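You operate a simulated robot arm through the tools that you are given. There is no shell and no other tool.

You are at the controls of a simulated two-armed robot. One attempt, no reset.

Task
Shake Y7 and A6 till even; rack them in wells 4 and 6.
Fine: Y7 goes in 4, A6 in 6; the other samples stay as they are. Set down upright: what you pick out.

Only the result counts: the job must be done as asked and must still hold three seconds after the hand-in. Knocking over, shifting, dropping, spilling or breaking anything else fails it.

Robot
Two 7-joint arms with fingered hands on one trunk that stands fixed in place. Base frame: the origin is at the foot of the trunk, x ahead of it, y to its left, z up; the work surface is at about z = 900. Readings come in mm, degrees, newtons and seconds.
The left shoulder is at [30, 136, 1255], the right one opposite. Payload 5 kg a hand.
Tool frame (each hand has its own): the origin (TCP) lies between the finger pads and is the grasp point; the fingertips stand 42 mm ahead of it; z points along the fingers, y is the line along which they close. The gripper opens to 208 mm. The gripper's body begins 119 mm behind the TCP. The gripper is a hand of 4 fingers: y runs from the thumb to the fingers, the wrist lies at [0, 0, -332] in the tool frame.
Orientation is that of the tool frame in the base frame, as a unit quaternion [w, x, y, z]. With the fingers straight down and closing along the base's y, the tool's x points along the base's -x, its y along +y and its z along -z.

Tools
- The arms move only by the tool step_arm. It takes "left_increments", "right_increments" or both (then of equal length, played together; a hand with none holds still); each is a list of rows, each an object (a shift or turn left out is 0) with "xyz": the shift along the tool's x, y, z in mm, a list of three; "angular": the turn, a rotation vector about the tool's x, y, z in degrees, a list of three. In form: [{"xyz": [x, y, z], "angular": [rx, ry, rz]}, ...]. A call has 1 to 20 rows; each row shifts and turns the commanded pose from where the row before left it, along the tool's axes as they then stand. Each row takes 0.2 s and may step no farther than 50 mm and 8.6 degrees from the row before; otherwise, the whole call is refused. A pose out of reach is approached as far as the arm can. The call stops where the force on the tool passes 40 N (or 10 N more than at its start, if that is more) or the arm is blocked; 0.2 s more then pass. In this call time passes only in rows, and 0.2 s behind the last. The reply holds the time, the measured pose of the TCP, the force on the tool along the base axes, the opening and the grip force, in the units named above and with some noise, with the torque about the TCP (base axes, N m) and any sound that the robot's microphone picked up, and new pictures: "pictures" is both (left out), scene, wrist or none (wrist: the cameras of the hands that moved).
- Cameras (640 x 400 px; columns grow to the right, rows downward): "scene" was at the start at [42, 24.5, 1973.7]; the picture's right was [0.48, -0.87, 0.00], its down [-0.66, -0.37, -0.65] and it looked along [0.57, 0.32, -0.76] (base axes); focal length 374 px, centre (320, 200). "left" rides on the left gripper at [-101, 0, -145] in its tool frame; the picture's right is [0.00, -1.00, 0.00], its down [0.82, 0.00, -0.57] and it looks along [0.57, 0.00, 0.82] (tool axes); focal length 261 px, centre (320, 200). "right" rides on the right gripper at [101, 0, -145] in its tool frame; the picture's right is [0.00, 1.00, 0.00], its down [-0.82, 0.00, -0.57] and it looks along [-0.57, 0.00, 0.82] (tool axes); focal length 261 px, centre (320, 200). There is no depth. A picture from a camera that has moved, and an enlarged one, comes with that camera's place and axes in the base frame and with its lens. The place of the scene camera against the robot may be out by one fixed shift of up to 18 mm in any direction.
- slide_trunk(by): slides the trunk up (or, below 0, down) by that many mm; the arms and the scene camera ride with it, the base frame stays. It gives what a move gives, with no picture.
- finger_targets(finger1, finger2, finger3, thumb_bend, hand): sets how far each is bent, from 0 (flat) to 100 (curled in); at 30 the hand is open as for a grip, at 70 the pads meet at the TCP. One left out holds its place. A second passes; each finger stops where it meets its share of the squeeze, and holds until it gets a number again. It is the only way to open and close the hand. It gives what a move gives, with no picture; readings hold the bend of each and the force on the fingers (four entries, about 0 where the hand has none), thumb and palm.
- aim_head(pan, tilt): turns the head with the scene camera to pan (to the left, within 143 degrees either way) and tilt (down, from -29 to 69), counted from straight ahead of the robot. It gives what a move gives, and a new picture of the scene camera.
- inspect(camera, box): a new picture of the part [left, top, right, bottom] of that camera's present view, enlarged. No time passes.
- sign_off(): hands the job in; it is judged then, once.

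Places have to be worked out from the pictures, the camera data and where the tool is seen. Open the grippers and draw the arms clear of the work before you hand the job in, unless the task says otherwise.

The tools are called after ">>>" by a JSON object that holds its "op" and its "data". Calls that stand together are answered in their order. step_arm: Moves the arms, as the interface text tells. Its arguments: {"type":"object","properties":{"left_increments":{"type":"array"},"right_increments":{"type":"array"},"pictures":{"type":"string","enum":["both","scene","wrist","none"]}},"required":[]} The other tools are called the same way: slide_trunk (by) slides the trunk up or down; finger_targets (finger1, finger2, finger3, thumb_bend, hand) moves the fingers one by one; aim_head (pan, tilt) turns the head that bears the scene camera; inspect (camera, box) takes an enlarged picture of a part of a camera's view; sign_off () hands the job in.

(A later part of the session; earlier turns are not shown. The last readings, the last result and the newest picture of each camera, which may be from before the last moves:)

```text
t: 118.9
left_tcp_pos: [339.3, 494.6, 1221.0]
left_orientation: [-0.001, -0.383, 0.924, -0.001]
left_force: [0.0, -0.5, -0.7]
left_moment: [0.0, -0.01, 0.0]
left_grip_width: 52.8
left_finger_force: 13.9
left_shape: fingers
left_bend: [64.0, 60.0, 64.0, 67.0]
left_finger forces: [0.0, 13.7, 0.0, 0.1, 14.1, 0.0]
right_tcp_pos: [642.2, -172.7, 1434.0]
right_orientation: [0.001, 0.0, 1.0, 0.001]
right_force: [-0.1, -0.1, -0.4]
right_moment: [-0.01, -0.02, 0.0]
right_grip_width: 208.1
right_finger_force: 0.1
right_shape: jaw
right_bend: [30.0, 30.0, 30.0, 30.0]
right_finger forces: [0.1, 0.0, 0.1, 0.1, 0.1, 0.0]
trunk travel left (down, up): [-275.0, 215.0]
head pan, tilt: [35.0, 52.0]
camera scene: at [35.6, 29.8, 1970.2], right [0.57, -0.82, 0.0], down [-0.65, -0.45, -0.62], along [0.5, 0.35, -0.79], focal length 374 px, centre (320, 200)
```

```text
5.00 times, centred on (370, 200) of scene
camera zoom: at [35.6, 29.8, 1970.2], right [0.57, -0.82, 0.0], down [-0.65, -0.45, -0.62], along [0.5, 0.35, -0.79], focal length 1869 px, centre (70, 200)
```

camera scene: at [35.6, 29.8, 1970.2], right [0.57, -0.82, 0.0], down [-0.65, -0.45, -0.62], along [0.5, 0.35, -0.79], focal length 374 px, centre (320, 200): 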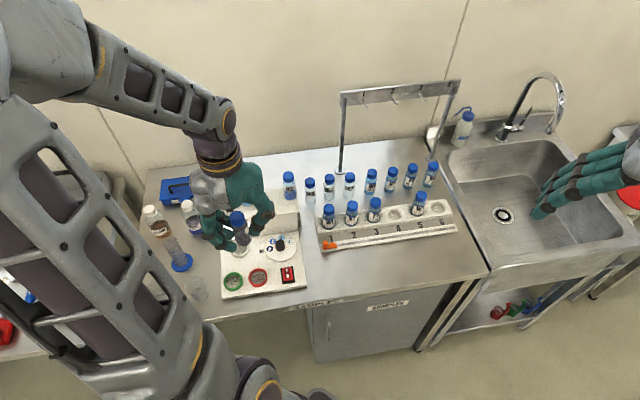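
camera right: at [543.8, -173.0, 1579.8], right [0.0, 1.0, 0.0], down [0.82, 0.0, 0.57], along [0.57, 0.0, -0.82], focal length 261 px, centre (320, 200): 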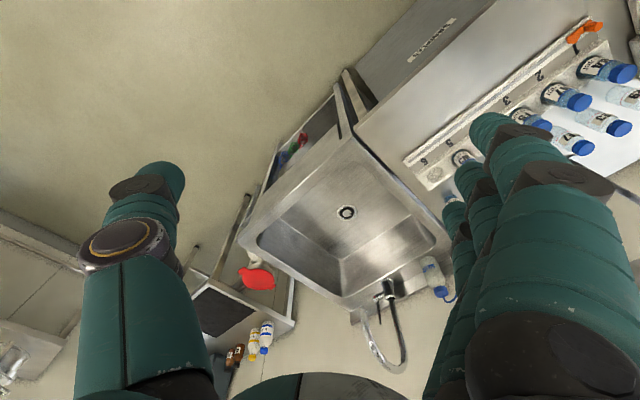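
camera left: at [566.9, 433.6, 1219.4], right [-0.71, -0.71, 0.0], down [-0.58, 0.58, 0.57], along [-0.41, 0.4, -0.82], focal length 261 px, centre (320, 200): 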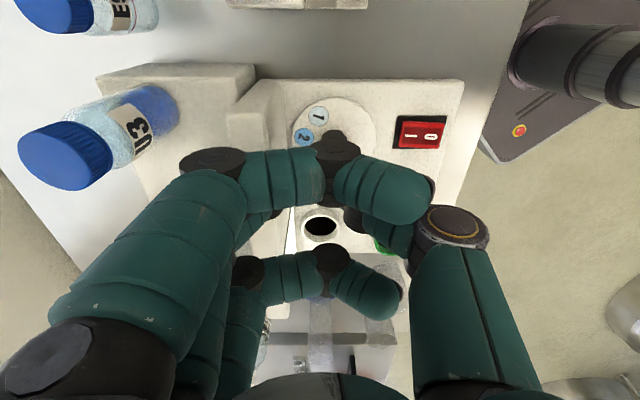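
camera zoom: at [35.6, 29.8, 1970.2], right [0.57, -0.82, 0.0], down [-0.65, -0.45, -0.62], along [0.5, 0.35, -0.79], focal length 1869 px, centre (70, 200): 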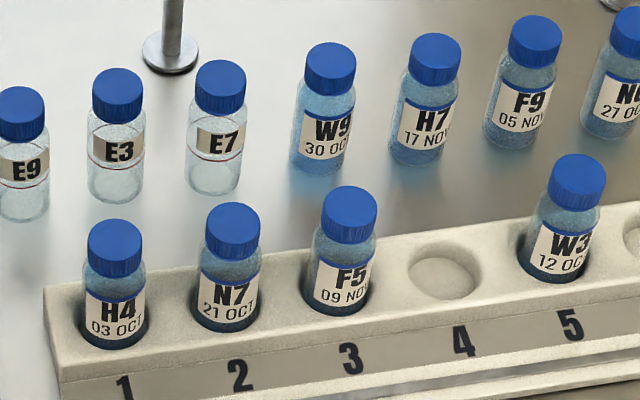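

The contents look uniformly dark now. I wait two seconds to see whether it stays even.

>>> {"op": "step_arm", "data": {"left_increments": [{}, {}, {}, {}, {}, {}, {}, {}, {}, {}, {}, {}, {}, {}, {}], "pictures": "none"}}

>>> {"op": "inspect", "data": {"camera": "scene", "box": [238, 205, 268, 250]}}

```text
t: 122.1
left_tcp_pos: [339.7, 494.8, 1221.1]
left_orientation: [-0.001, -0.383, 0.924, 0.0]
left_force: [0.9, -0.2, -0.6]
left_moment: [0.01, -0.02, 0.01]
left_grip_width: 53.0
left_finger_force: 14.1
left_shape: fingers
left_bend: [64.0, 60.0, 64.0, 67.0]
left_finger forces: [0.0, 13.8, 0.1, 0.0, 14.1, 0.0]
right_tcp_pos: [644.5, -172.9, 1434.0]
right_orientation: [0.0, 0.0, 1.0, -0.001]
right_force: [0.1, 0.2, 0.4]
right_moment: [-0.01, 0.02, -0.01]
right_grip_width: 208.1
right_finger_force: 0.0
right_shape: jaw
right_bend: [30.0, 30.0, 30.0, 30.0]
right_finger forces: [0.0, 0.0, 0.0, 0.2, 0.0, 0.0]
trunk travel left (down, up): [-275.0, 215.0]
head pan, tilt: [35.0, 52.0]
```

```text
8.89 times, centred on (253, 228) of scene
camera zoom: at [35.7, 29.8, 1970.2], right [0.57, -0.82, 0.0], down [-0.65, -0.45, -0.62], along [0.5, 0.35, -0.79], focal length 3323 px, centre (916, -44)
```

zoom: 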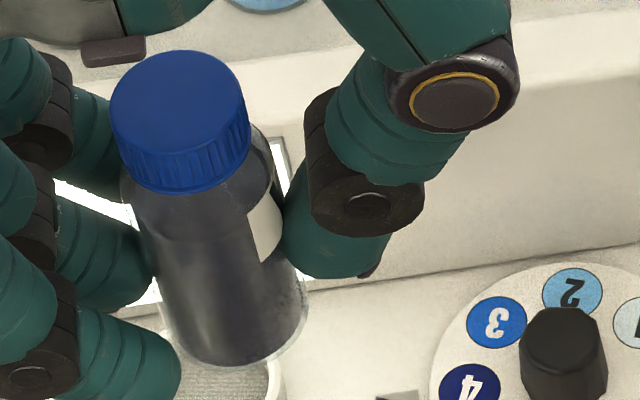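

It stays uniform. Y7 is done; I turn the hand back and carry it above rack well 4 (≈(788,253)).

>>> {"op": "step_arm", "data": {"left_increments": [{"angular": [0, 0, 8.2]}, {"angular": [0, 0, 8.2]}, {"angular": [0, 0, 8.2]}, {"angular": [0, 0, 8.2]}, {"angular": [0, 0, 8.2]}, {"angular": [0, 0, 8.2]}, {"angular": [0, 0, 8.2]}, {"angular": [0, 0, 8.2]}, {"angular": [0, 0, 8.2]}, {"angular": [0, 0, 8.2]}, {"angular": [0, 0, 8.2]}], "pictures": "none"}}

>>> {"op": "step_arm", "data": {"left_increments": [{"xyz": [-44.4, 13.2, 0]}, {"xyz": [-44.4, 13.2, 0]}, {"xyz": [-44.4, 13.2, 0]}, {"xyz": [-44.4, 13.2, 0]}, {"xyz": [-44.4, 13.2, 0]}, {"xyz": [-44.4, 13.2, 0]}, {"xyz": [-44.4, 13.2, 0]}, {"xyz": [-44.4, 13.2, 0]}, {"xyz": [-44.4, 13.2, 0]}, {"xyz": [-44.4, 13.2, 0]}, {"xyz": [-44.4, 13.2, 0]}]}}

>>> {"op": "inspect", "data": {"camera": "left", "box": [200, 0, 440, 200]}}

```text
t: 124.5
left_tcp_pos: [340.1, 495.7, 1221.8]
left_orientation: [0.0, 0.386, 0.923, -0.002]
left_force: [-0.8, -0.4, -1.1]
left_moment: [0.0, 0.0, 0.03]
left_grip_width: 52.8
left_finger_force: 13.6
left_shape: fingers
left_bend: [64.0, 60.0, 64.0, 67.0]
left_finger forces: [0.0, 13.8, 0.1, 0.0, 14.0, 0.0]
right_tcp_pos: [643.0, -174.2, 1434.2]
right_orientation: [-0.001, -0.001, 1.0, 0.0]
right_force: [0.1, 0.0, 0.4]
right_moment: [-0.04, -0.01, -0.01]
right_grip_width: 208.1
right_finger_force: 0.1
right_shape: jaw
right_bend: [30.0, 30.0, 30.0, 30.0]
right_finger forces: [0.0, 0.0, 0.1, 0.0, 0.0, 0.1]
trunk travel left (down, up): [-275.0, 215.0]
head pan, tilt: [35.0, 52.0]
```

```text
t: 126.9
left_tcp_pos: [787.0, 250.9, 1221.2]
left_orientation: [-0.001, 0.383, 0.924, 0.0]
left_force: [0.7, 0.4, -1.9]
left_moment: [-0.02, 0.19, 0.01]
left_grip_width: 52.8
left_finger_force: 13.8
left_shape: fingers
left_bend: [64.0, 60.0, 64.0, 67.0]
left_finger forces: [0.0, 13.3, 0.0, 0.0, 13.8, 0.0]
right_tcp_pos: [645.7, -175.5, 1432.2]
right_orientation: [-0.001, -0.001, 1.0, -0.001]
right_force: [0.9, -1.2, -0.7]
right_moment: [0.12, 0.16, -0.01]
right_grip_width: 207.7
right_finger_force: 0.1
right_shape: jaw
right_bend: [30.0, 30.0, 30.0, 30.0]
right_finger forces: [0.0, 0.0, 0.1, 0.1, 0.1, 0.0]
trunk travel left (down, up): [-275.0, 215.0]
head pan, tilt: [35.0, 52.0]
camera scene: at [39.1, 28.3, 1970.1], right [0.57, -0.82, 0.0], down [-0.65, -0.45, -0.61], along [0.5, 0.35, -0.79], focal length 374 px, centre (320, 200)
camera left: at [859.9, 180.7, 1365.5], right [-0.7, -0.71, 0.0], down [-0.58, 0.58, 0.57], along [-0.41, 0.4, -0.82], focal length 261 px, centre (320, 200)
```

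scene: 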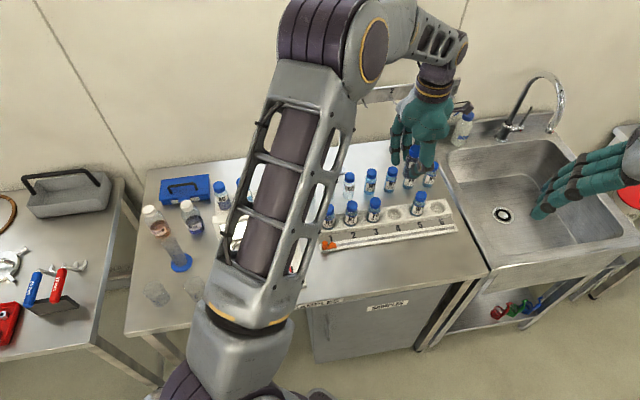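
left: 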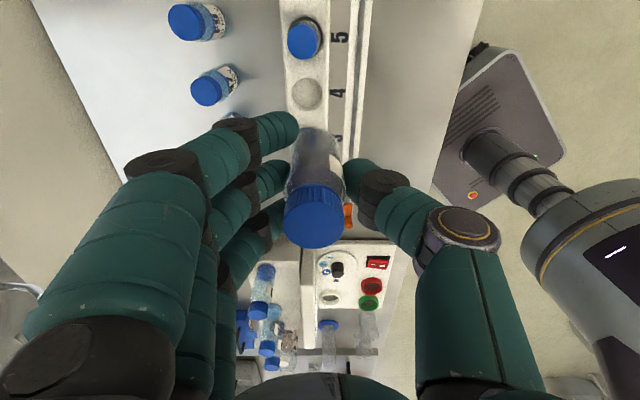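

```text
2.00 times, centred on (320, 100) of left
camera zoom: at [859.9, 180.7, 1365.5], right [-0.7, -0.71, 0.0], down [-0.58, 0.58, 0.57], along [-0.41, 0.4, -0.82], focal length 521 px, centre (320, 400)
```

zoom: 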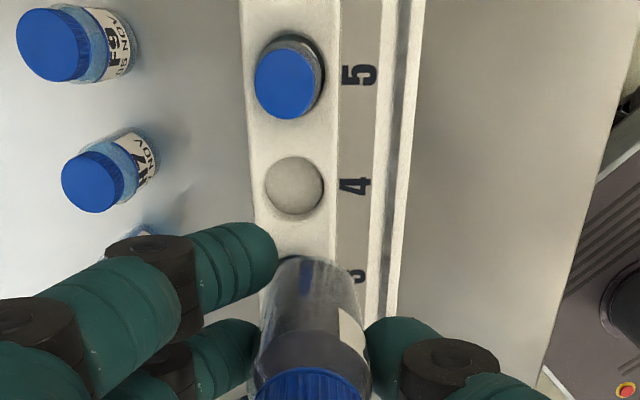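

From the wrist view well 4 is at about (807,261). I shift there and descend part-way to re-measure.

>>> {"op": "step_arm", "data": {"left_increments": [{"xyz": [-7.1, 21.2, 0]}, {"xyz": [0, 0, 45]}, {"xyz": [0, 0, 40]}], "pictures": "wrist"}}

>>> {"op": "inspect", "data": {"camera": "left", "box": [200, 0, 440, 200]}}

```text
t: 127.7
left_tcp_pos: [808.1, 260.1, 1136.7]
left_orientation: [0.0, 0.384, 0.923, 0.0]
left_force: [0.4, 0.6, 1.3]
left_moment: [-0.04, 0.09, 0.02]
left_grip_width: 52.9
left_finger_force: 13.2
left_shape: fingers
left_bend: [64.0, 60.0, 64.0, 67.0]
left_finger forces: [0.0, 13.4, 0.1, 0.0, 13.8, 0.0]
right_tcp_pos: [643.4, -172.8, 1435.1]
right_orientation: [0.0, 0.0, 1.0, 0.0]
right_force: [0.6, 0.5, -0.5]
right_moment: [-0.05, 0.03, -0.01]
right_grip_width: 208.0
right_finger_force: 0.2
right_shape: jaw
right_bend: [30.0, 30.0, 30.0, 30.0]
right_finger forces: [0.0, 0.0, 0.0, 0.1, 0.0, 0.1]
trunk travel left (down, up): [-275.0, 215.0]
head pan, tilt: [35.0, 52.0]
camera left: at [880.1, 190.7, 1282.5], right [-0.71, -0.71, 0.0], down [-0.58, 0.58, 0.57], along [-0.41, 0.4, -0.82], focal length 261 px, centre (320, 200)
```

left: 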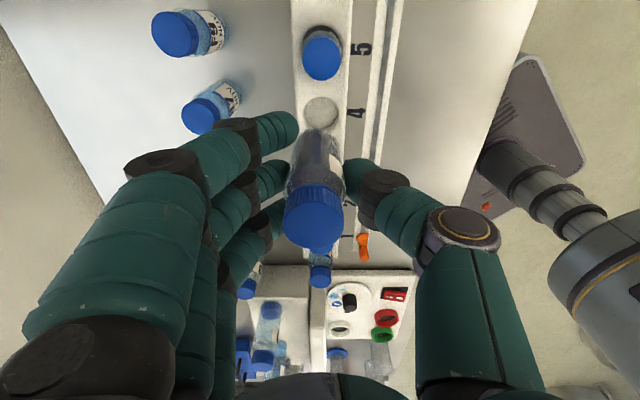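

```text
2.00 times, centred on (320, 100) of left
camera zoom: at [880.1, 190.7, 1282.5], right [-0.71, -0.71, 0.0], down [-0.58, 0.58, 0.57], along [-0.41, 0.4, -0.82], focal length 521 px, centre (320, 400)
```

zoom: 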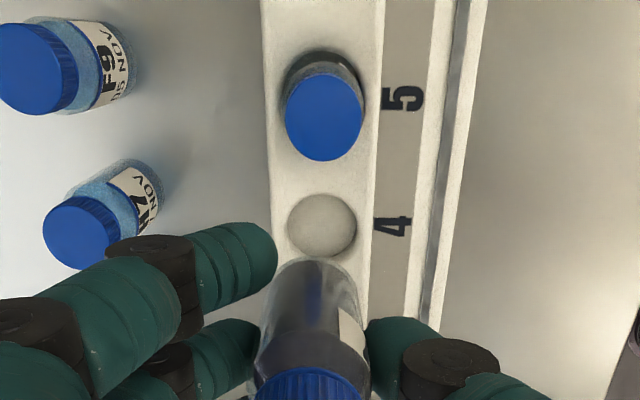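

Well 4 resolves to ≈(806,263), rim z≈930–940; the vial's base hangs ~4 mm toward the finger side. I correct for both and descend to just above the well.

>>> {"op": "step_arm", "data": {"left_increments": [{"xyz": [3, -4, 25]}, {"xyz": [0, 0, 25]}, {"xyz": [0, 0, 25]}, {"xyz": [0, 0, 22]}], "pictures": "wrist"}}

>>> {"op": "inspect", "data": {"camera": "left", "box": [230, 60, 410, 220]}}

>>> {"op": "inspect", "data": {"camera": "scene", "box": [360, 150, 450, 240]}}

```text
t: 128.7
left_tcp_pos: [804.2, 260.8, 1039.7]
left_orientation: [0.0, 0.383, 0.924, 0.0]
left_force: [0.3, 0.2, -0.2]
left_moment: [0.0, 0.04, -0.01]
left_grip_width: 52.7
left_finger_force: 13.2
left_shape: fingers
left_bend: [64.0, 60.0, 64.0, 67.0]
left_finger forces: [0.0, 13.3, 0.0, 0.0, 13.7, 0.1]
right_tcp_pos: [644.3, -174.4, 1433.0]
right_orientation: [0.0, 0.0, 1.0, 0.0]
right_force: [-0.1, -0.5, 0.2]
right_moment: [-0.04, 0.06, -0.02]
right_grip_width: 207.9
right_finger_force: 0.0
right_shape: jaw
right_bend: [30.0, 30.0, 30.0, 30.0]
right_finger forces: [0.1, 0.0, 0.1, 0.0, 0.0, 0.1]
trunk travel left (down, up): [-275.0, 215.0]
head pan, tilt: [35.0, 52.0]
camera left: at [875.8, 190.6, 1184.8], right [-0.71, -0.71, 0.0], down [-0.58, 0.58, 0.57], along [-0.41, 0.4, -0.82], focal length 261 px, centre (320, 200)
```

left: 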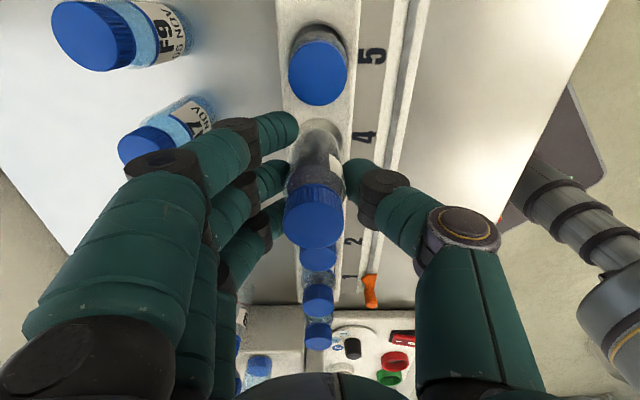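

```text
2.50 times, centred on (320, 140) of left
camera zoom: at [875.8, 190.6, 1184.8], right [-0.71, -0.71, 0.0], down [-0.58, 0.58, 0.57], along [-0.41, 0.4, -0.82], focal length 652 px, centre (320, 350)
```

zoom: 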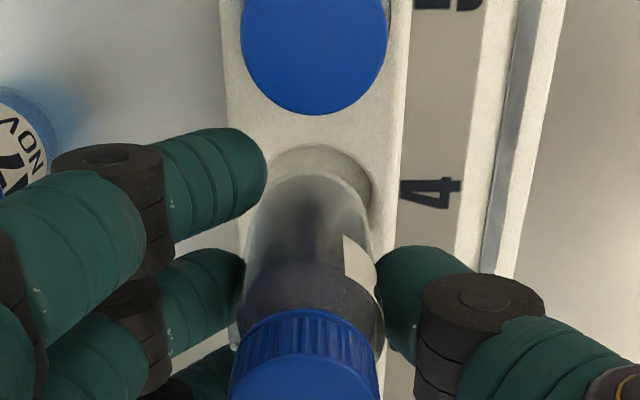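

```text
4.44 times, centred on (405, 195) of scene
camera zoom: at [37.0, 30.1, 1970.1], right [0.57, -0.82, 0.0], down [-0.65, -0.45, -0.61], along [0.5, 0.35, -0.79], focal length 1661 px, centre (-58, 222)
```

zoom: 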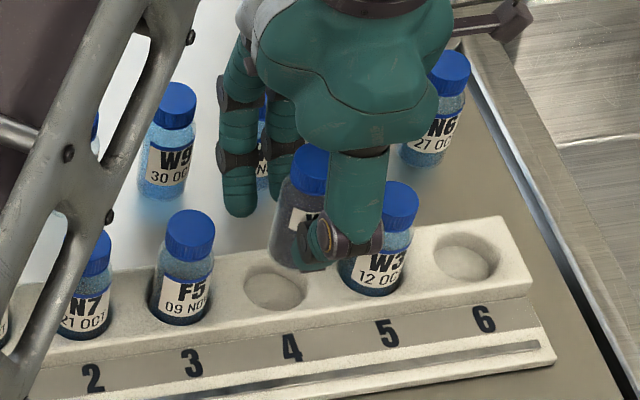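

The vial base is ~3 mm off toward the finger side; along the row it's right on. I shift and lower in small steps.

>>> {"op": "step_arm", "data": {"left_increments": [{"xyz": [0, -3.2, 0]}, {"xyz": [0, 0, 7]}, {"xyz": [0, 0, 7]}, {"xyz": [0, 0, 4]}], "pictures": "none"}}

>>> {"op": "inspect", "data": {"camera": "left", "box": [230, 60, 410, 220]}}

>>> {"op": "inspect", "data": {"camera": "scene", "box": [370, 170, 430, 230]}}

```text
t: 129.7
left_tcp_pos: [800.0, 258.0, 1020.8]
left_orientation: [0.0, 0.384, 0.923, -0.001]
left_force: [0.9, 0.0, -0.8]
left_moment: [0.02, 0.03, -0.01]
left_grip_width: 52.6
left_finger_force: 13.7
left_shape: fingers
left_bend: [64.0, 60.0, 64.0, 67.0]
left_finger forces: [0.0, 13.3, 0.1, 0.0, 13.7, 0.0]
right_tcp_pos: [644.0, -174.4, 1434.4]
right_orientation: [0.0, 0.0, 1.0, 0.0]
right_force: [1.0, 0.4, 0.1]
right_moment: [-0.01, 0.0, 0.02]
right_grip_width: 207.8
right_finger_force: 0.1
right_shape: jaw
right_bend: [30.0, 30.0, 30.0, 30.0]
right_finger forces: [0.1, 0.0, 0.0, 0.0, 0.1, 0.0]
trunk travel left (down, up): [-275.0, 215.0]
head pan, tilt: [35.0, 52.0]
```

```text
2.50 times, centred on (320, 140) of left
camera zoom: at [871.7, 187.8, 1166.1], right [-0.71, -0.71, 0.0], down [-0.58, 0.58, 0.57], along [-0.41, 0.4, -0.82], focal length 652 px, centre (320, 350)
```

zoom: 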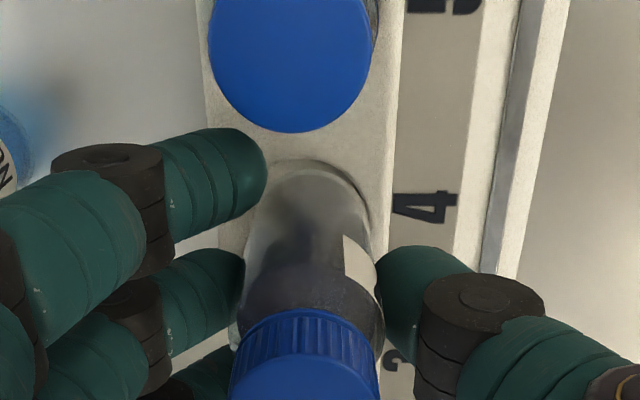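

```text
6.67 times, centred on (400, 200) of scene
camera zoom: at [36.2, 29.8, 1970.2], right [0.57, -0.82, 0.0], down [-0.65, -0.45, -0.62], along [0.5, 0.35, -0.79], focal length 2492 px, centre (-213, 200)
```

zoom: 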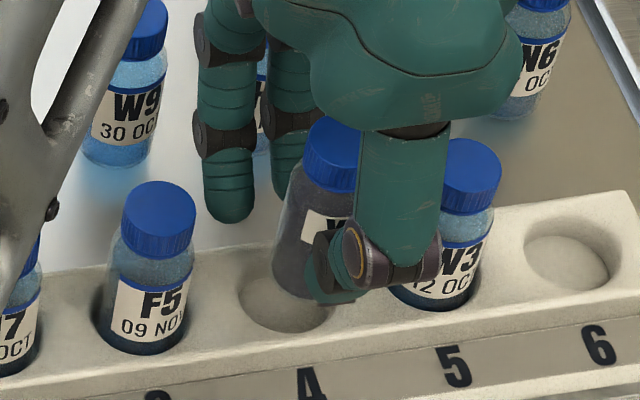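

Nearly concentric (about 1 mm off). I make the last correction and lower slowly into the well.

>>> {"op": "step_arm", "data": {"left_increments": [{"xyz": [-1, -1, 3]}, {"xyz": [0, 0, 4]}, {"xyz": [0, 0, 4]}], "pictures": "none"}}

>>> {"op": "inspect", "data": {"camera": "left", "box": [230, 60, 410, 220]}}

```text
t: 130.5
left_tcp_pos: [800.8, 256.9, 1010.8]
left_orientation: [-0.001, 0.384, 0.923, -0.001]
left_force: [0.5, 0.0, -1.7]
left_moment: [-0.01, 0.05, -0.04]
left_grip_width: 52.7
left_finger_force: 13.7
left_shape: fingers
left_bend: [64.0, 60.0, 64.0, 67.0]
left_finger forces: [0.0, 13.3, 0.0, 0.0, 13.7, 0.0]
right_tcp_pos: [643.3, -173.4, 1433.9]
right_orientation: [0.0, 0.0, 1.0, -0.001]
right_force: [-0.7, 0.2, 0.7]
right_moment: [0.04, 0.0, -0.01]
right_grip_width: 207.9
right_finger_force: 0.0
right_shape: jaw
right_bend: [30.0, 30.0, 30.0, 30.0]
right_finger forces: [0.0, 0.1, 0.1, 0.0, 0.0, 0.0]
trunk travel left (down, up): [-275.0, 215.0]
head pan, tilt: [35.0, 52.0]
```

```text
2.50 times, centred on (320, 140) of left
camera zoom: at [871.6, 185.9, 1155.3], right [-0.71, -0.71, 0.0], down [-0.58, 0.58, 0.57], along [-0.41, 0.4, -0.82], focal length 652 px, centre (320, 350)
```

zoom: 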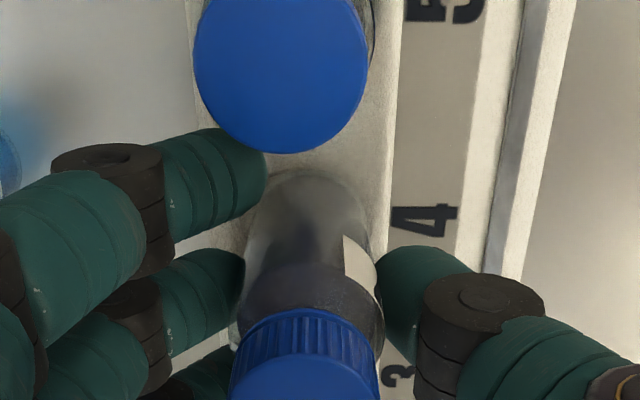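

>>> {"op": "step_arm", "data": {"left_increments": [{"xyz": [0, 0, 3]}, {"xyz": [0, 0, 3]}, {"xyz": [0, 0, 3]}], "pictures": "none"}}

>>> {"op": "inspect", "data": {"camera": "left", "box": [230, 60, 410, 220]}}

```text
t: 131.3
left_tcp_pos: [802.1, 256.4, 1002.7]
left_orientation: [0.001, 0.385, 0.923, 0.0]
left_force: [-2.5, 1.6, 9.5]
left_moment: [0.05, -0.02, 0.0]
left_grip_width: 52.4
left_finger_force: 15.4
left_shape: fingers
left_bend: [64.0, 60.0, 64.0, 67.0]
left_finger forces: [0.1, 15.1, 0.0, 0.1, 15.8, 0.0]
right_tcp_pos: [643.4, -174.2, 1436.2]
right_orientation: [0.0, 0.001, 1.0, 0.0]
right_force: [0.1, 0.7, 0.1]
right_moment: [0.01, -0.02, 0.03]
right_grip_width: 208.0
right_finger_force: 0.1
right_shape: jaw
right_bend: [30.0, 30.0, 30.0, 30.0]
right_finger forces: [0.1, 0.0, 0.1, 0.1, 0.0, 0.1]
trunk travel left (down, up): [-275.0, 215.0]
head pan, tilt: [35.0, 52.0]
```

```text
2.50 times, centred on (320, 140) of left
camera zoom: at [872.0, 186.2, 1148.2], right [-0.71, -0.71, 0.0], down [-0.58, 0.58, 0.57], along [-0.4, 0.4, -0.82], focal length 652 px, centre (320, 350)
```

zoom: 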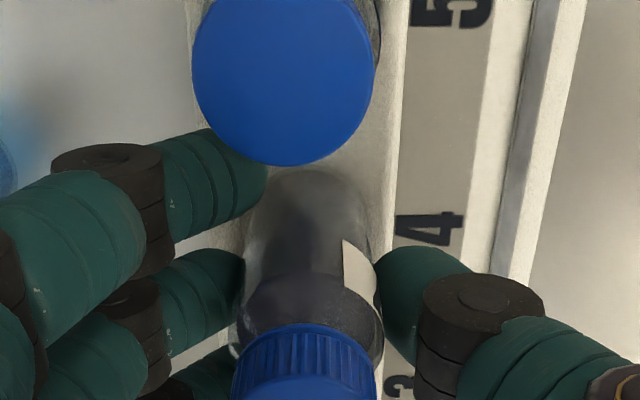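

Contact (9.5 N) with a small sideways push. I look from the scene camera to tell rim from floor.

>>> {"op": "inspect", "data": {"camera": "scene", "box": [375, 180, 425, 230]}}

```text
8.00 times, centred on (400, 205) of scene
camera zoom: at [34.6, 29.7, 1970.3], right [0.57, -0.82, 0.0], down [-0.65, -0.45, -0.62], along [0.5, 0.35, -0.79], focal length 2990 px, centre (-320, 160)
```

zoom: 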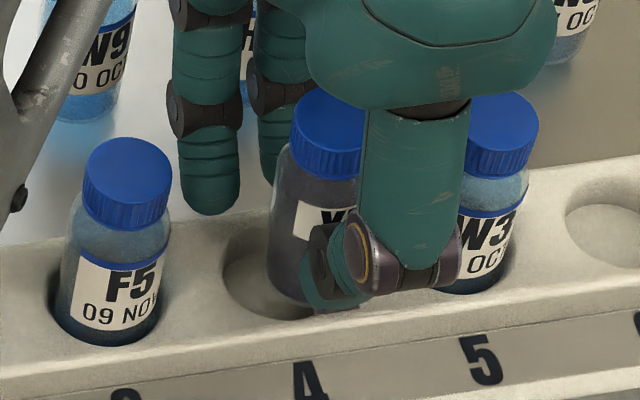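

Comparing with F5 and W3, Y7 is still ~12 mm high and 5–10 mm too far toward well 5, i.e. resting on the rim. I raise 5 mm, shift 6 mm toward well 3 and look again.

>>> {"op": "step_arm", "data": {"left_increments": [{"xyz": [0, 0, -6]}, {"xyz": [6, 0, 0]}], "pictures": "none"}}

>>> {"op": "inspect", "data": {"camera": "scene", "box": [375, 180, 425, 230]}}

>>> {"op": "inspect", "data": {"camera": "left", "box": [230, 60, 410, 220]}}

```text
t: 131.9
left_tcp_pos: [795.7, 261.3, 1005.7]
left_orientation: [0.0, 0.384, 0.923, -0.001]
left_force: [-0.5, 0.9, -0.7]
left_moment: [-0.08, -0.03, 0.03]
left_grip_width: 52.3
left_finger_force: 14.3
left_shape: fingers
left_bend: [64.0, 60.0, 64.0, 67.0]
left_finger forces: [0.1, 14.1, 0.0, 0.0, 14.4, 0.1]
right_tcp_pos: [642.5, -173.4, 1434.0]
right_orientation: [0.0, 0.0, 1.0, 0.0]
right_force: [-0.5, -0.1, -0.6]
right_moment: [-0.01, -0.03, 0.02]
right_grip_width: 207.8
right_finger_force: 0.1
right_shape: jaw
right_bend: [30.0, 30.0, 30.0, 30.0]
right_finger forces: [0.1, 0.1, 0.1, 0.1, 0.0, 0.0]
trunk travel left (down, up): [-275.0, 215.0]
head pan, tilt: [35.0, 52.0]
```

```text
8.00 times, centred on (400, 205) of scene
camera zoom: at [35.4, 30.3, 1970.2], right [0.57, -0.82, 0.0], down [-0.65, -0.45, -0.62], along [0.5, 0.35, -0.79], focal length 2990 px, centre (-320, 160)
```

zoom: 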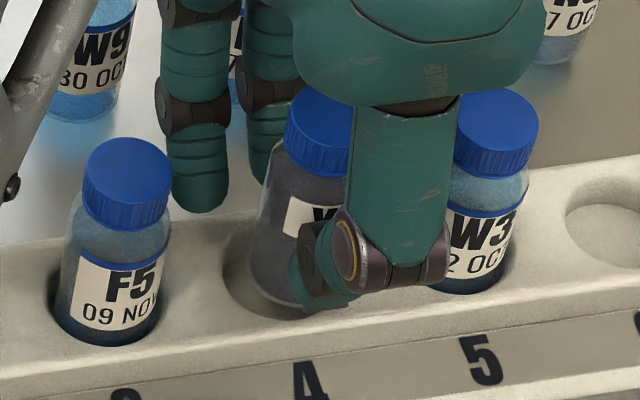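

```text
2.50 times, centred on (320, 140) of left
camera zoom: at [867.7, 189.9, 1151.8], right [-0.71, -0.71, 0.0], down [-0.58, 0.58, 0.57], along [-0.41, 0.4, -0.82], focal length 652 px, centre (320, 350)
```

zoom: 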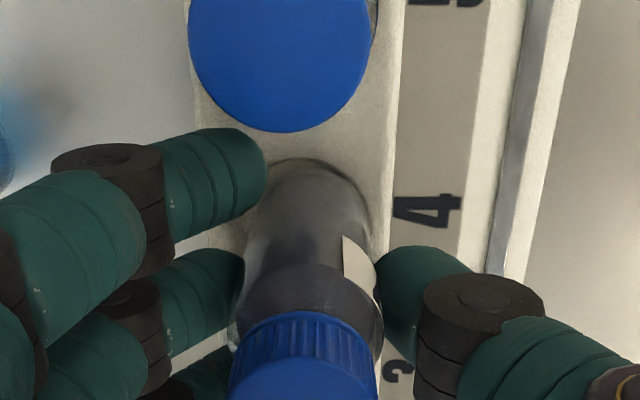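

>>> {"op": "step_arm", "data": {"left_increments": [{"xyz": [2, 0, 2]}, {"xyz": [0, 0, 3]}, {"xyz": [0, 0, 3]}], "pictures": "none"}}

>>> {"op": "inspect", "data": {"camera": "scene", "box": [375, 180, 425, 230]}}

>>> {"op": "inspect", "data": {"camera": "left", "box": [230, 60, 410, 220]}}

```text
t: 132.7
left_tcp_pos: [794.1, 262.2, 1000.0]
left_orientation: [-0.001, 0.384, 0.923, -0.001]
left_force: [-0.4, 0.6, -0.3]
left_moment: [0.03, 0.03, -0.03]
left_grip_width: 52.5
left_finger_force: 14.5
left_shape: fingers
left_bend: [64.0, 60.0, 64.0, 67.0]
left_finger forces: [0.1, 14.1, 0.0, 0.0, 14.5, 0.1]
right_tcp_pos: [643.2, -174.0, 1434.4]
right_orientation: [0.0, 0.0, 1.0, 0.0]
right_force: [0.3, -0.3, -0.1]
right_moment: [-0.02, 0.0, 0.0]
right_grip_width: 208.0
right_finger_force: 0.1
right_shape: jaw
right_bend: [30.0, 30.0, 30.0, 30.0]
right_finger forces: [0.0, 0.0, 0.0, 0.0, 0.0, 0.0]
trunk travel left (down, up): [-275.0, 215.0]
head pan, tilt: [35.0, 52.0]
```

```text
8.00 times, centred on (400, 205) of scene
camera zoom: at [36.0, 29.6, 1970.2], right [0.57, -0.82, 0.0], down [-0.65, -0.45, -0.62], along [0.5, 0.35, -0.79], focal length 2990 px, centre (-320, 160)
```

zoom: 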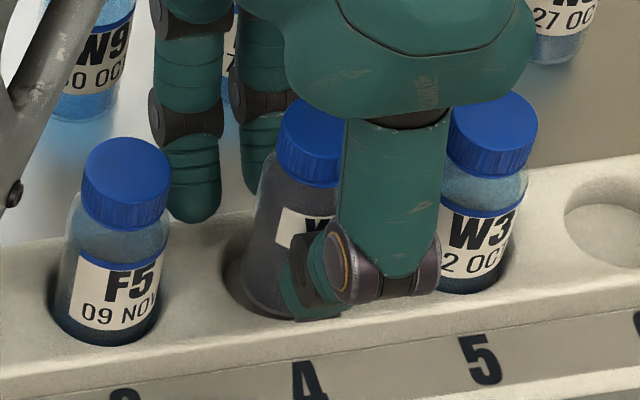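

```text
2.50 times, centred on (320, 140) of left
camera zoom: at [866.9, 191.1, 1144.4], right [-0.71, -0.71, 0.0], down [-0.58, 0.58, 0.57], along [-0.41, 0.4, -0.82], focal length 652 px, centre (320, 350)
```

zoom: 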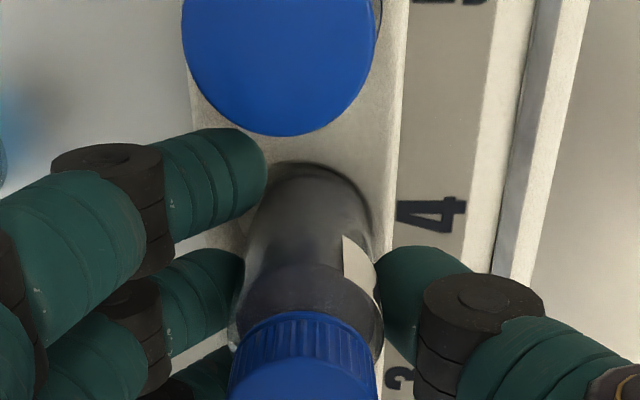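

It passes the rim freely now — no contact at z=1000. I continue lowering.

>>> {"op": "step_arm", "data": {"left_increments": [{"xyz": [0.5, 0, 3]}, {"xyz": [0.5, 0, 3]}, {"xyz": [0, 0, 3]}], "pictures": "none"}}

>>> {"op": "inspect", "data": {"camera": "scene", "box": [375, 180, 425, 230]}}

>>> {"op": "inspect", "data": {"camera": "left", "box": [230, 60, 410, 220]}}

```text
t: 133.5
left_tcp_pos: [794.9, 262.6, 990.9]
left_orientation: [0.0, 0.384, 0.924, -0.001]
left_force: [1.3, 1.3, -0.4]
left_moment: [0.07, -0.07, -0.01]
left_grip_width: 52.6
left_finger_force: 14.4
left_shape: fingers
left_bend: [64.0, 60.0, 64.0, 67.0]
left_finger forces: [0.0, 14.9, 0.1, 0.1, 13.5, 0.0]
right_tcp_pos: [641.9, -174.7, 1435.5]
right_orientation: [0.0, 0.0, 1.0, 0.0]
right_force: [0.8, 0.0, -0.6]
right_moment: [-0.01, 0.04, -0.01]
right_grip_width: 207.8
right_finger_force: 0.0
right_shape: jaw
right_bend: [30.0, 30.0, 30.0, 30.0]
right_finger forces: [0.0, 0.0, 0.0, 0.0, 0.0, 0.0]
trunk travel left (down, up): [-275.0, 215.0]
head pan, tilt: [35.0, 52.0]
```

```text
8.00 times, centred on (400, 205) of scene
camera zoom: at [36.3, 29.9, 1970.2], right [0.57, -0.82, 0.0], down [-0.65, -0.45, -0.62], along [0.5, 0.35, -0.79], focal length 2990 px, centre (-320, 160)
```

zoom: 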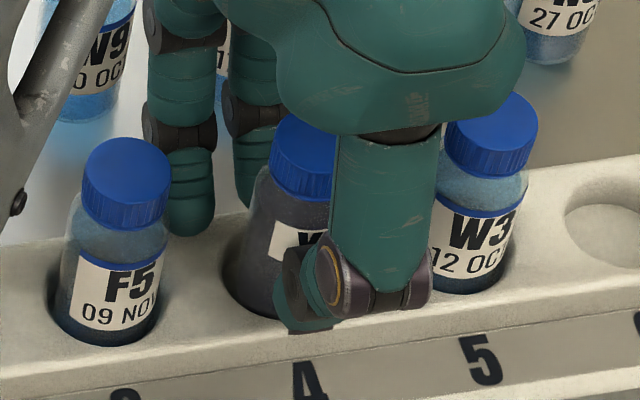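

```text
2.50 times, centred on (320, 140) of left
camera zoom: at [865.7, 192.4, 1135.5], right [-0.71, -0.71, 0.0], down [-0.58, 0.58, 0.57], along [-0.41, 0.4, -0.82], focal length 652 px, centre (320, 350)
```

zoom: 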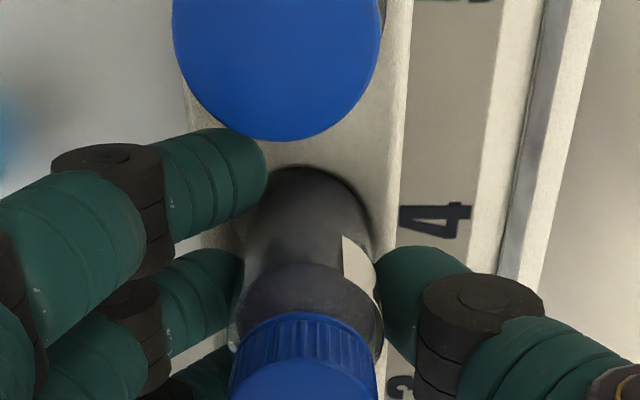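

>>> {"op": "step_arm", "data": {"left_increments": [{"xyz": [0, 0, 2]}, {"xyz": [0, 0, 2]}], "pictures": "none"}}

```text
t: 134.1
left_tcp_pos: [794.2, 262.9, 985.3]
left_orientation: [0.0, 0.385, 0.923, -0.001]
left_force: [2.2, 1.9, -0.4]
left_moment: [0.08, -0.08, -0.01]
left_grip_width: 52.8
left_finger_force: 14.8
left_shape: fingers
left_bend: [64.0, 60.0, 64.0, 67.0]
left_finger forces: [0.0, 15.1, 0.0, 0.0, 12.9, 0.0]
right_tcp_pos: [643.8, -174.3, 1434.1]
right_orientation: [0.0, 0.0, 1.0, 0.0]
right_force: [-0.7, -0.2, 0.1]
right_moment: [-0.01, 0.0, 0.02]
right_grip_width: 207.8
right_finger_force: 0.0
right_shape: jaw
right_bend: [30.0, 30.0, 30.0, 30.0]
right_finger forces: [0.0, 0.1, 0.1, 0.0, 0.0, 0.0]
trunk travel left (down, up): [-275.0, 215.0]
head pan, tilt: [35.0, 52.0]
```

>>> {"op": "step_arm", "data": {"left_increments": [{"xyz": [0, 1, 1]}, {"xyz": [0, 0, 2]}, {"xyz": [0, 0, 2]}], "pictures": "none"}}

>>> {"op": "inspect", "data": {"camera": "scene", "box": [375, 180, 425, 230]}}

```text
t: 134.9
left_tcp_pos: [793.5, 262.3, 982.5]
left_orientation: [0.001, 0.384, 0.923, 0.0]
left_force: [-1.8, -0.5, 10.6]
left_moment: [0.04, 0.0, -0.01]
left_grip_width: 52.5
left_finger_force: 15.4
left_shape: fingers
left_bend: [64.0, 60.0, 64.0, 67.0]
left_finger forces: [0.0, 14.8, 0.0, 0.0, 16.3, 0.0]
right_tcp_pos: [642.6, -174.3, 1436.7]
right_orientation: [0.0, 0.0, 1.0, 0.0]
right_force: [0.1, -1.0, 0.4]
right_moment: [0.02, 0.02, 0.03]
right_grip_width: 208.0
right_finger_force: 0.0
right_shape: jaw
right_bend: [30.0, 30.0, 30.0, 30.0]
right_finger forces: [0.0, 0.0, 0.0, 0.0, 0.1, 0.1]
trunk travel left (down, up): [-275.0, 215.0]
head pan, tilt: [35.0, 52.0]
```

```text
8.00 times, centred on (400, 205) of scene
camera zoom: at [34.8, 29.4, 1970.3], right [0.57, -0.82, 0.0], down [-0.65, -0.45, -0.62], along [0.5, 0.35, -0.79], focal length 2990 px, centre (-320, 160)
```

zoom: 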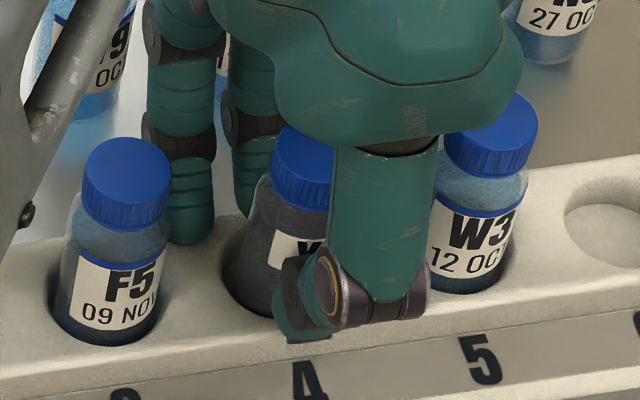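

Seated on the floor of well 4 (10 N). I release gently: loosen, then open, then lift straight up.

>>> {"op": "step_arm", "data": {"left_increments": [{"xyz": [0, 0, -0.8]}], "pictures": "none"}}

>>> {"op": "finger_targets", "data": {"hand": "left", "finger2": 62, "thumb_bend": 62}}

>>> {"op": "finger_targets", "data": {"hand": "left", "finger1": 56, "finger2": 56, "finger3": 56, "thumb_bend": 56}}

>>> {"op": "step_arm", "data": {"left_increments": [{"xyz": [0, 0, -15]}, {"xyz": [0, 0, -30]}, {"xyz": [0, 0, -45]}, {"xyz": [0, 0, -45]}]}}

>>> {"op": "inspect", "data": {"camera": "scene", "box": [360, 160, 440, 240]}}

>>> {"op": "inspect", "data": {"camera": "left", "box": [200, 0, 440, 200]}}

```text
t: 135.3
left_tcp_pos: [796.2, 262.1, 984.4]
left_orientation: [-0.001, 0.385, 0.923, -0.001]
left_force: [-2.0, -0.3, 9.0]
left_moment: [0.03, 0.0, 0.0]
left_grip_width: 52.6
left_finger_force: 15.9
left_shape: fingers
left_bend: [64.0, 60.0, 64.0, 67.0]
left_finger forces: [0.1, 14.6, 0.0, 0.0, 16.6, 0.0]
right_tcp_pos: [643.8, -173.4, 1435.4]
right_orientation: [0.001, 0.001, 1.0, 0.0]
right_force: [-0.6, -0.3, -0.3]
right_moment: [0.0, 0.01, -0.03]
right_grip_width: 207.7
right_finger_force: 0.1
right_shape: jaw
right_bend: [30.0, 30.0, 30.0, 30.0]
right_finger forces: [0.0, 0.0, 0.0, 0.1, 0.0, 0.0]
trunk travel left (down, up): [-275.0, 215.0]
head pan, tilt: [35.0, 52.0]
```

```text
t: 136.3
left_tcp_pos: [795.2, 263.1, 983.8]
left_orientation: [0.0, 0.384, 0.923, -0.001]
left_force: [0.8, 1.6, 0.2]
left_moment: [0.06, -0.01, -0.02]
left_grip_width: 57.5
left_finger_force: 1.1
left_shape: fingers
left_bend: [64.0, 61.0, 64.0, 62.0]
left_finger forces: [0.1, 1.4, 0.0, 0.0, 0.0, 0.0]
right_tcp_pos: [643.7, -173.8, 1435.3]
right_orientation: [0.0, 0.0, 1.0, 0.0]
right_force: [-0.3, -0.5, -0.6]
right_moment: [0.05, -0.01, -0.03]
right_grip_width: 208.0
right_finger_force: 0.1
right_shape: jaw
right_bend: [30.0, 30.0, 30.0, 30.0]
right_finger forces: [0.1, 0.1, 0.0, 0.1, 0.0, 0.0]
trunk travel left (down, up): [-275.0, 215.0]
head pan, tilt: [35.0, 52.0]
```

```text
t: 137.3
left_tcp_pos: [795.2, 262.1, 982.2]
left_orientation: [0.0, 0.384, 0.923, -0.001]
left_force: [0.5, -0.3, 0.4]
left_moment: [-0.02, -0.02, -0.04]
left_grip_width: 89.5
left_finger_force: 0.0
left_shape: fingers
left_bend: [56.0, 56.0, 56.0, 56.0]
left_finger forces: [0.0, 0.0, 0.0, 0.0, 0.1, 0.0]
right_tcp_pos: [643.8, -173.9, 1435.0]
right_orientation: [0.0, -0.001, 1.0, 0.001]
right_force: [0.6, -0.4, -0.9]
right_moment: [0.01, -0.02, 0.04]
right_grip_width: 207.9
right_finger_force: 0.1
right_shape: jaw
right_bend: [30.0, 30.0, 30.0, 30.0]
right_finger forces: [0.1, 0.1, 0.0, 0.0, 0.1, 0.0]
trunk travel left (down, up): [-275.0, 215.0]
head pan, tilt: [35.0, 52.0]
```

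```text
t: 138.3
left_tcp_pos: [790.9, 262.3, 1115.7]
left_orientation: [0.0, 0.385, 0.923, -0.001]
left_force: [-1.7, -1.0, -1.2]
left_moment: [0.05, -0.14, -0.01]
left_grip_width: 89.9
left_finger_force: 0.0
left_shape: fingers
left_bend: [56.0, 56.0, 56.0, 56.0]
left_finger forces: [0.0, 0.1, 0.0, 0.0, 0.0, 0.0]
right_tcp_pos: [642.0, -174.2, 1436.1]
right_orientation: [0.001, 0.001, 1.0, 0.001]
right_force: [-0.9, -0.1, 0.1]
right_moment: [0.01, -0.1, 0.02]
right_grip_width: 207.8
right_finger_force: 0.1
right_shape: jaw
right_bend: [30.0, 30.0, 30.0, 30.0]
right_finger forces: [0.0, 0.1, 0.0, 0.0, 0.0, 0.0]
trunk travel left (down, up): [-275.0, 215.0]
head pan, tilt: [35.0, 52.0]
camera scene: at [33.9, 29.2, 1970.3], right [0.57, -0.82, 0.0], down [-0.65, -0.45, -0.62], along [0.51, 0.35, -0.79], focal length 374 px, centre (320, 200)
camera left: at [863.3, 191.9, 1261.8], right [-0.71, -0.71, 0.0], down [-0.58, 0.58, 0.57], along [-0.41, 0.4, -0.82], focal length 261 px, centre (320, 200)
```

scene: 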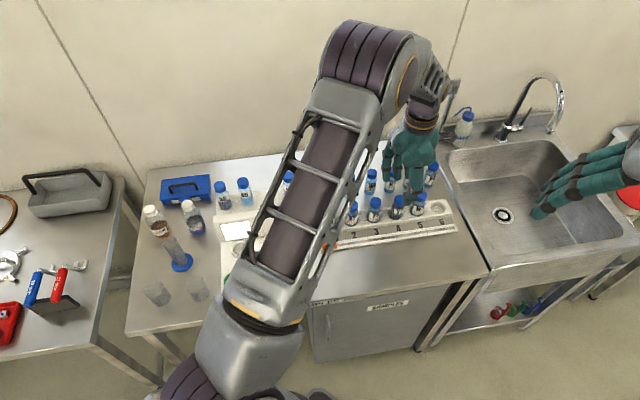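
left: 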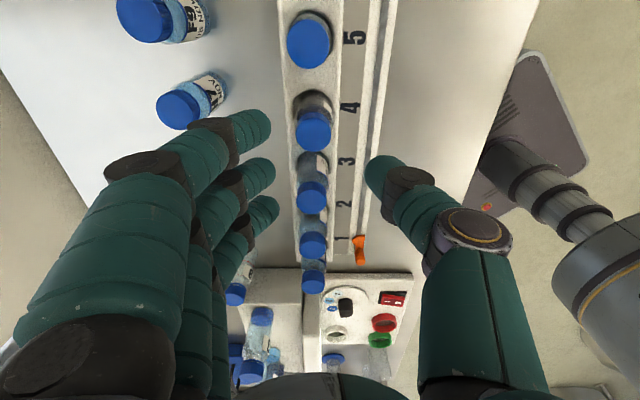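

```text
5.00 times, centred on (400, 200) of scene
camera zoom: at [33.9, 29.2, 1970.3], right [0.57, -0.82, 0.0], down [-0.65, -0.45, -0.62], along [0.51, 0.35, -0.79], focal length 1869 px, centre (-80, 200)
```

zoom: 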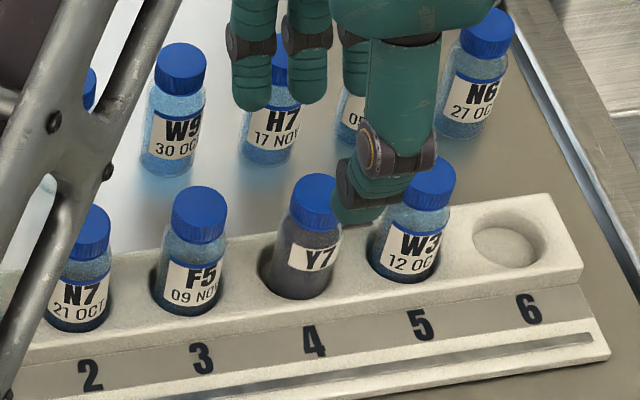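

```text
2.00 times, centred on (320, 100) of left
camera zoom: at [863.3, 191.9, 1261.8], right [-0.71, -0.71, 0.0], down [-0.58, 0.58, 0.57], along [-0.41, 0.4, -0.82], focal length 521 px, centre (320, 400)
```

zoom: 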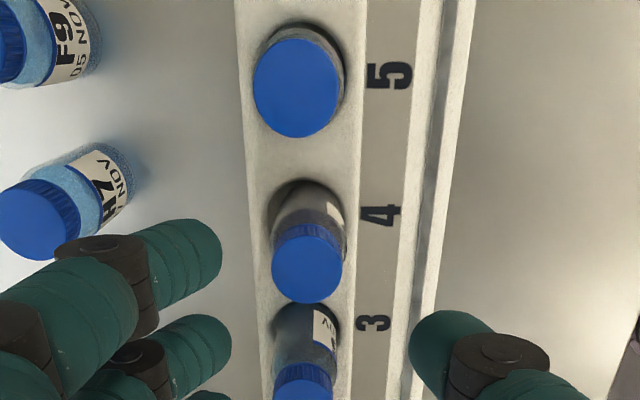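

Y7 stands in well 4 level with its neighbours. Now A6: I rise and travel back to above the machine's rear shelf.

>>> {"op": "step_arm", "data": {"left_increments": [{"xyz": [0, 0, -45]}, {"xyz": [0, 0, -45]}, {"xyz": [43.3, 7.6, 0]}, {"xyz": [43.3, 7.6, 0]}, {"xyz": [43.3, 7.6, 0]}, {"xyz": [43.3, 7.6, 0]}, {"xyz": [43.3, 7.6, 0]}, {"xyz": [43.3, 7.6, 0]}, {"xyz": [43.3, 7.6, 0]}, {"xyz": [43.3, 7.6, 0]}, {"xyz": [43.3, 7.6, 0]}, {"xyz": [43.3, 7.6, 0]}, {"xyz": [43.3, 7.6, 0]}, {"xyz": [43.3, 7.6, 0]}, {"xyz": [43.3, 7.6, 0]}]}}

>>> {"op": "inspect", "data": {"camera": "left", "box": [200, 0, 440, 200]}}

>>> {"op": "inspect", "data": {"camera": "scene", "box": [380, 180, 420, 230]}}

```text
t: 141.5
left_tcp_pos: [469.8, 732.1, 1205.0]
left_orientation: [0.001, 0.385, 0.923, -0.001]
left_force: [0.6, -0.2, -0.4]
left_moment: [0.01, 0.1, 0.03]
left_grip_width: 89.8
left_finger_force: 0.0
left_shape: fingers
left_bend: [56.0, 56.0, 56.0, 56.0]
left_finger forces: [0.0, 0.0, 0.0, 0.1, 0.0, 0.0]
right_tcp_pos: [642.3, -173.1, 1434.6]
right_orientation: [0.0, 0.0, 1.0, 0.0]
right_force: [0.0, 1.4, 0.8]
right_moment: [-0.14, -0.09, 0.02]
right_grip_width: 207.9
right_finger_force: 0.1
right_shape: jaw
right_bend: [30.0, 30.0, 30.0, 30.0]
right_finger forces: [0.0, 0.0, 0.1, 0.0, 0.0, 0.0]
trunk travel left (down, up): [-275.0, 215.0]
head pan, tilt: [35.0, 52.0]
camera scene: at [34.9, 31.8, 1970.1], right [0.57, -0.82, 0.0], down [-0.65, -0.45, -0.62], along [0.5, 0.35, -0.79], focal length 374 px, centre (320, 200)
camera left: at [541.4, 662.3, 1350.0], right [-0.71, -0.71, 0.0], down [-0.58, 0.58, 0.57], along [-0.4, 0.4, -0.82], focal length 261 px, centre (320, 200)
```

scene: 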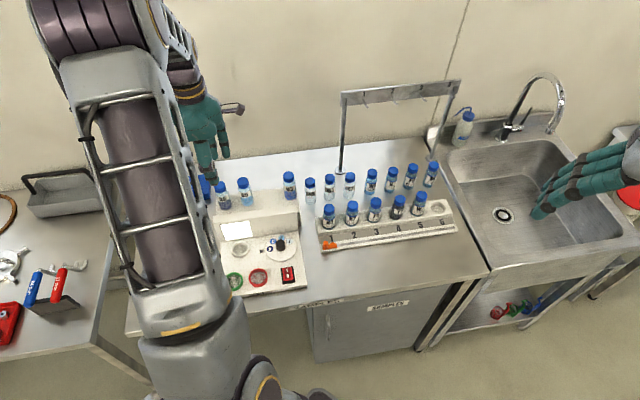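
left: 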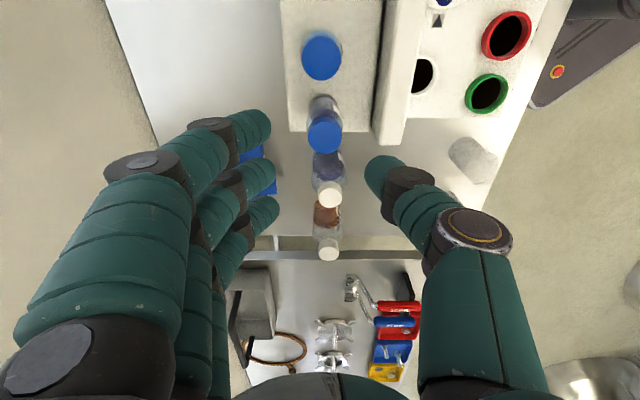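

```text
2.00 times, centred on (320, 100) of left
camera zoom: at [541.4, 662.3, 1350.0], right [-0.71, -0.71, 0.0], down [-0.58, 0.58, 0.57], along [-0.4, 0.4, -0.82], focal length 521 px, centre (320, 400)
```

zoom: 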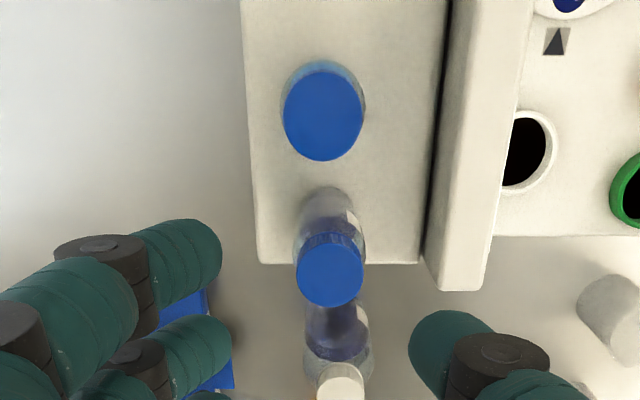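

```text
8.00 times, centred on (400, 205) of scene
camera zoom: at [34.9, 31.8, 1970.1], right [0.57, -0.82, 0.0], down [-0.65, -0.45, -0.62], along [0.5, 0.35, -0.79], focal length 2990 px, centre (-320, 160)
```

zoom: 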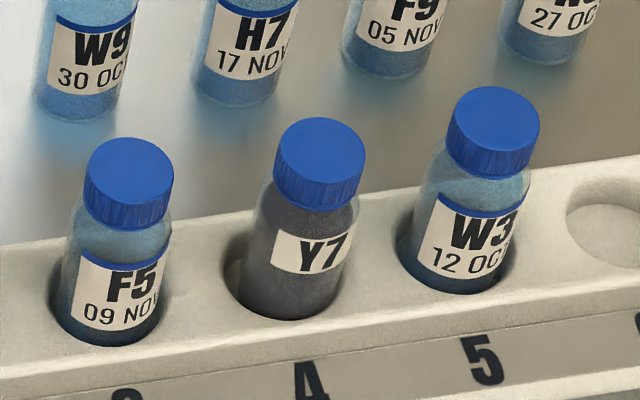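

Y7 in well 4 looks upright and even. A6's cap is at about (467,730); I shift a few mm and descend to cap height to fine-tune.

>>> {"op": "step_arm", "data": {"left_increments": [{"xyz": [0.5, -3.4, 40]}, {"xyz": [0, 0, 38]}], "pictures": "none"}}

>>> {"op": "inspect", "data": {"camera": "left", "box": [200, 60, 440, 260]}}

```text
t: 142.1
left_tcp_pos: [466.3, 730.0, 1126.6]
left_orientation: [-0.001, 0.383, 0.924, -0.001]
left_force: [0.4, 0.1, -0.2]
left_moment: [-0.06, 0.05, -0.01]
left_grip_width: 89.9
left_finger_force: 0.0
left_shape: fingers
left_bend: [56.0, 56.0, 56.0, 56.0]
left_finger forces: [0.1, 0.1, 0.1, 0.0, 0.0, 0.0]
right_tcp_pos: [643.8, -173.0, 1434.1]
right_orientation: [-0.002, 0.0, 1.0, 0.0]
right_force: [0.5, 0.4, 0.1]
right_moment: [-0.04, 0.07, 0.0]
right_grip_width: 207.8
right_finger_force: 0.1
right_shape: jaw
right_bend: [30.0, 30.0, 30.0, 30.0]
right_finger forces: [0.0, 0.1, 0.1, 0.0, 0.1, 0.2]
trunk travel left (down, up): [-275.0, 215.0]
head pan, tilt: [35.0, 52.0]
```

```text
2.00 times, centred on (320, 160) of left
camera zoom: at [537.7, 659.7, 1271.1], right [-0.71, -0.71, 0.0], down [-0.58, 0.58, 0.57], along [-0.41, 0.4, -0.82], focal length 521 px, centre (320, 280)
```

zoom: 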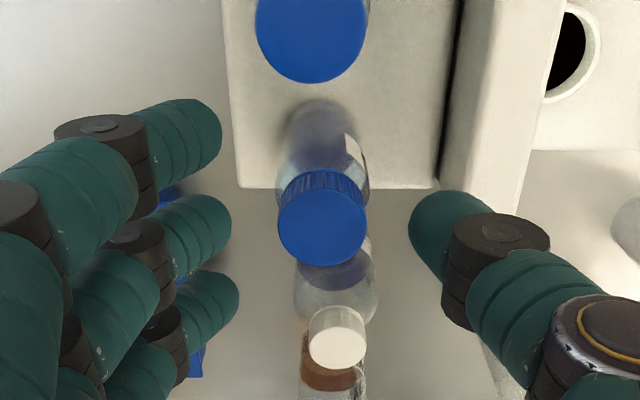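

>>> {"op": "step_arm", "data": {"left_increments": [{"xyz": [-2.2, -1, 20]}, {"xyz": [0, 0, 21]}, {"xyz": [0, 0, 20]}], "pictures": "none"}}

>>> {"op": "inspect", "data": {"camera": "left", "box": [160, 40, 480, 300]}}

```text
t: 142.9
left_tcp_pos: [466.1, 727.8, 1064.4]
left_orientation: [0.0, 0.383, 0.924, -0.001]
left_force: [0.3, -0.2, 0.2]
left_moment: [-0.01, 0.04, 0.02]
left_grip_width: 89.7
left_finger_force: 0.1
left_shape: fingers
left_bend: [56.0, 56.0, 56.0, 56.0]
left_finger forces: [0.0, 0.1, 0.0, 0.0, 0.1, 0.0]
right_tcp_pos: [643.6, -173.5, 1434.3]
right_orientation: [0.0, -0.001, 1.0, 0.0]
right_force: [0.0, 0.1, 0.4]
right_moment: [-0.04, 0.06, 0.01]
right_grip_width: 207.5
right_finger_force: 0.2
right_shape: jaw
right_bend: [30.0, 30.0, 30.0, 30.0]
right_finger forces: [0.0, 0.0, 0.1, 0.0, 0.0, 0.0]
trunk travel left (down, up): [-275.0, 215.0]
head pan, tilt: [35.0, 52.0]
```

```text
1.54 times, centred on (320, 170) of left
camera zoom: at [537.7, 657.4, 1210.4], right [-0.71, -0.71, 0.0], down [-0.58, 0.58, 0.57], along [-0.41, 0.4, -0.82], focal length 401 px, centre (320, 246)
```

zoom: 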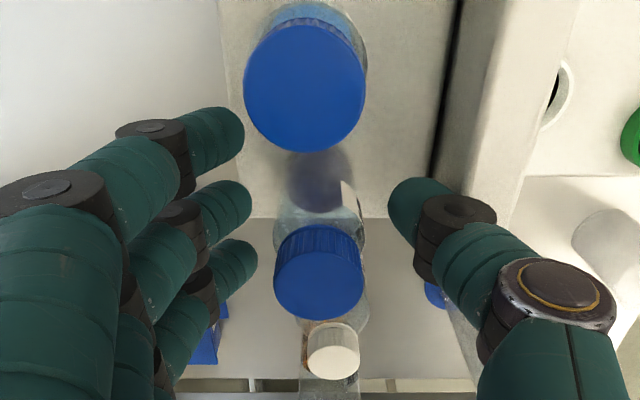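

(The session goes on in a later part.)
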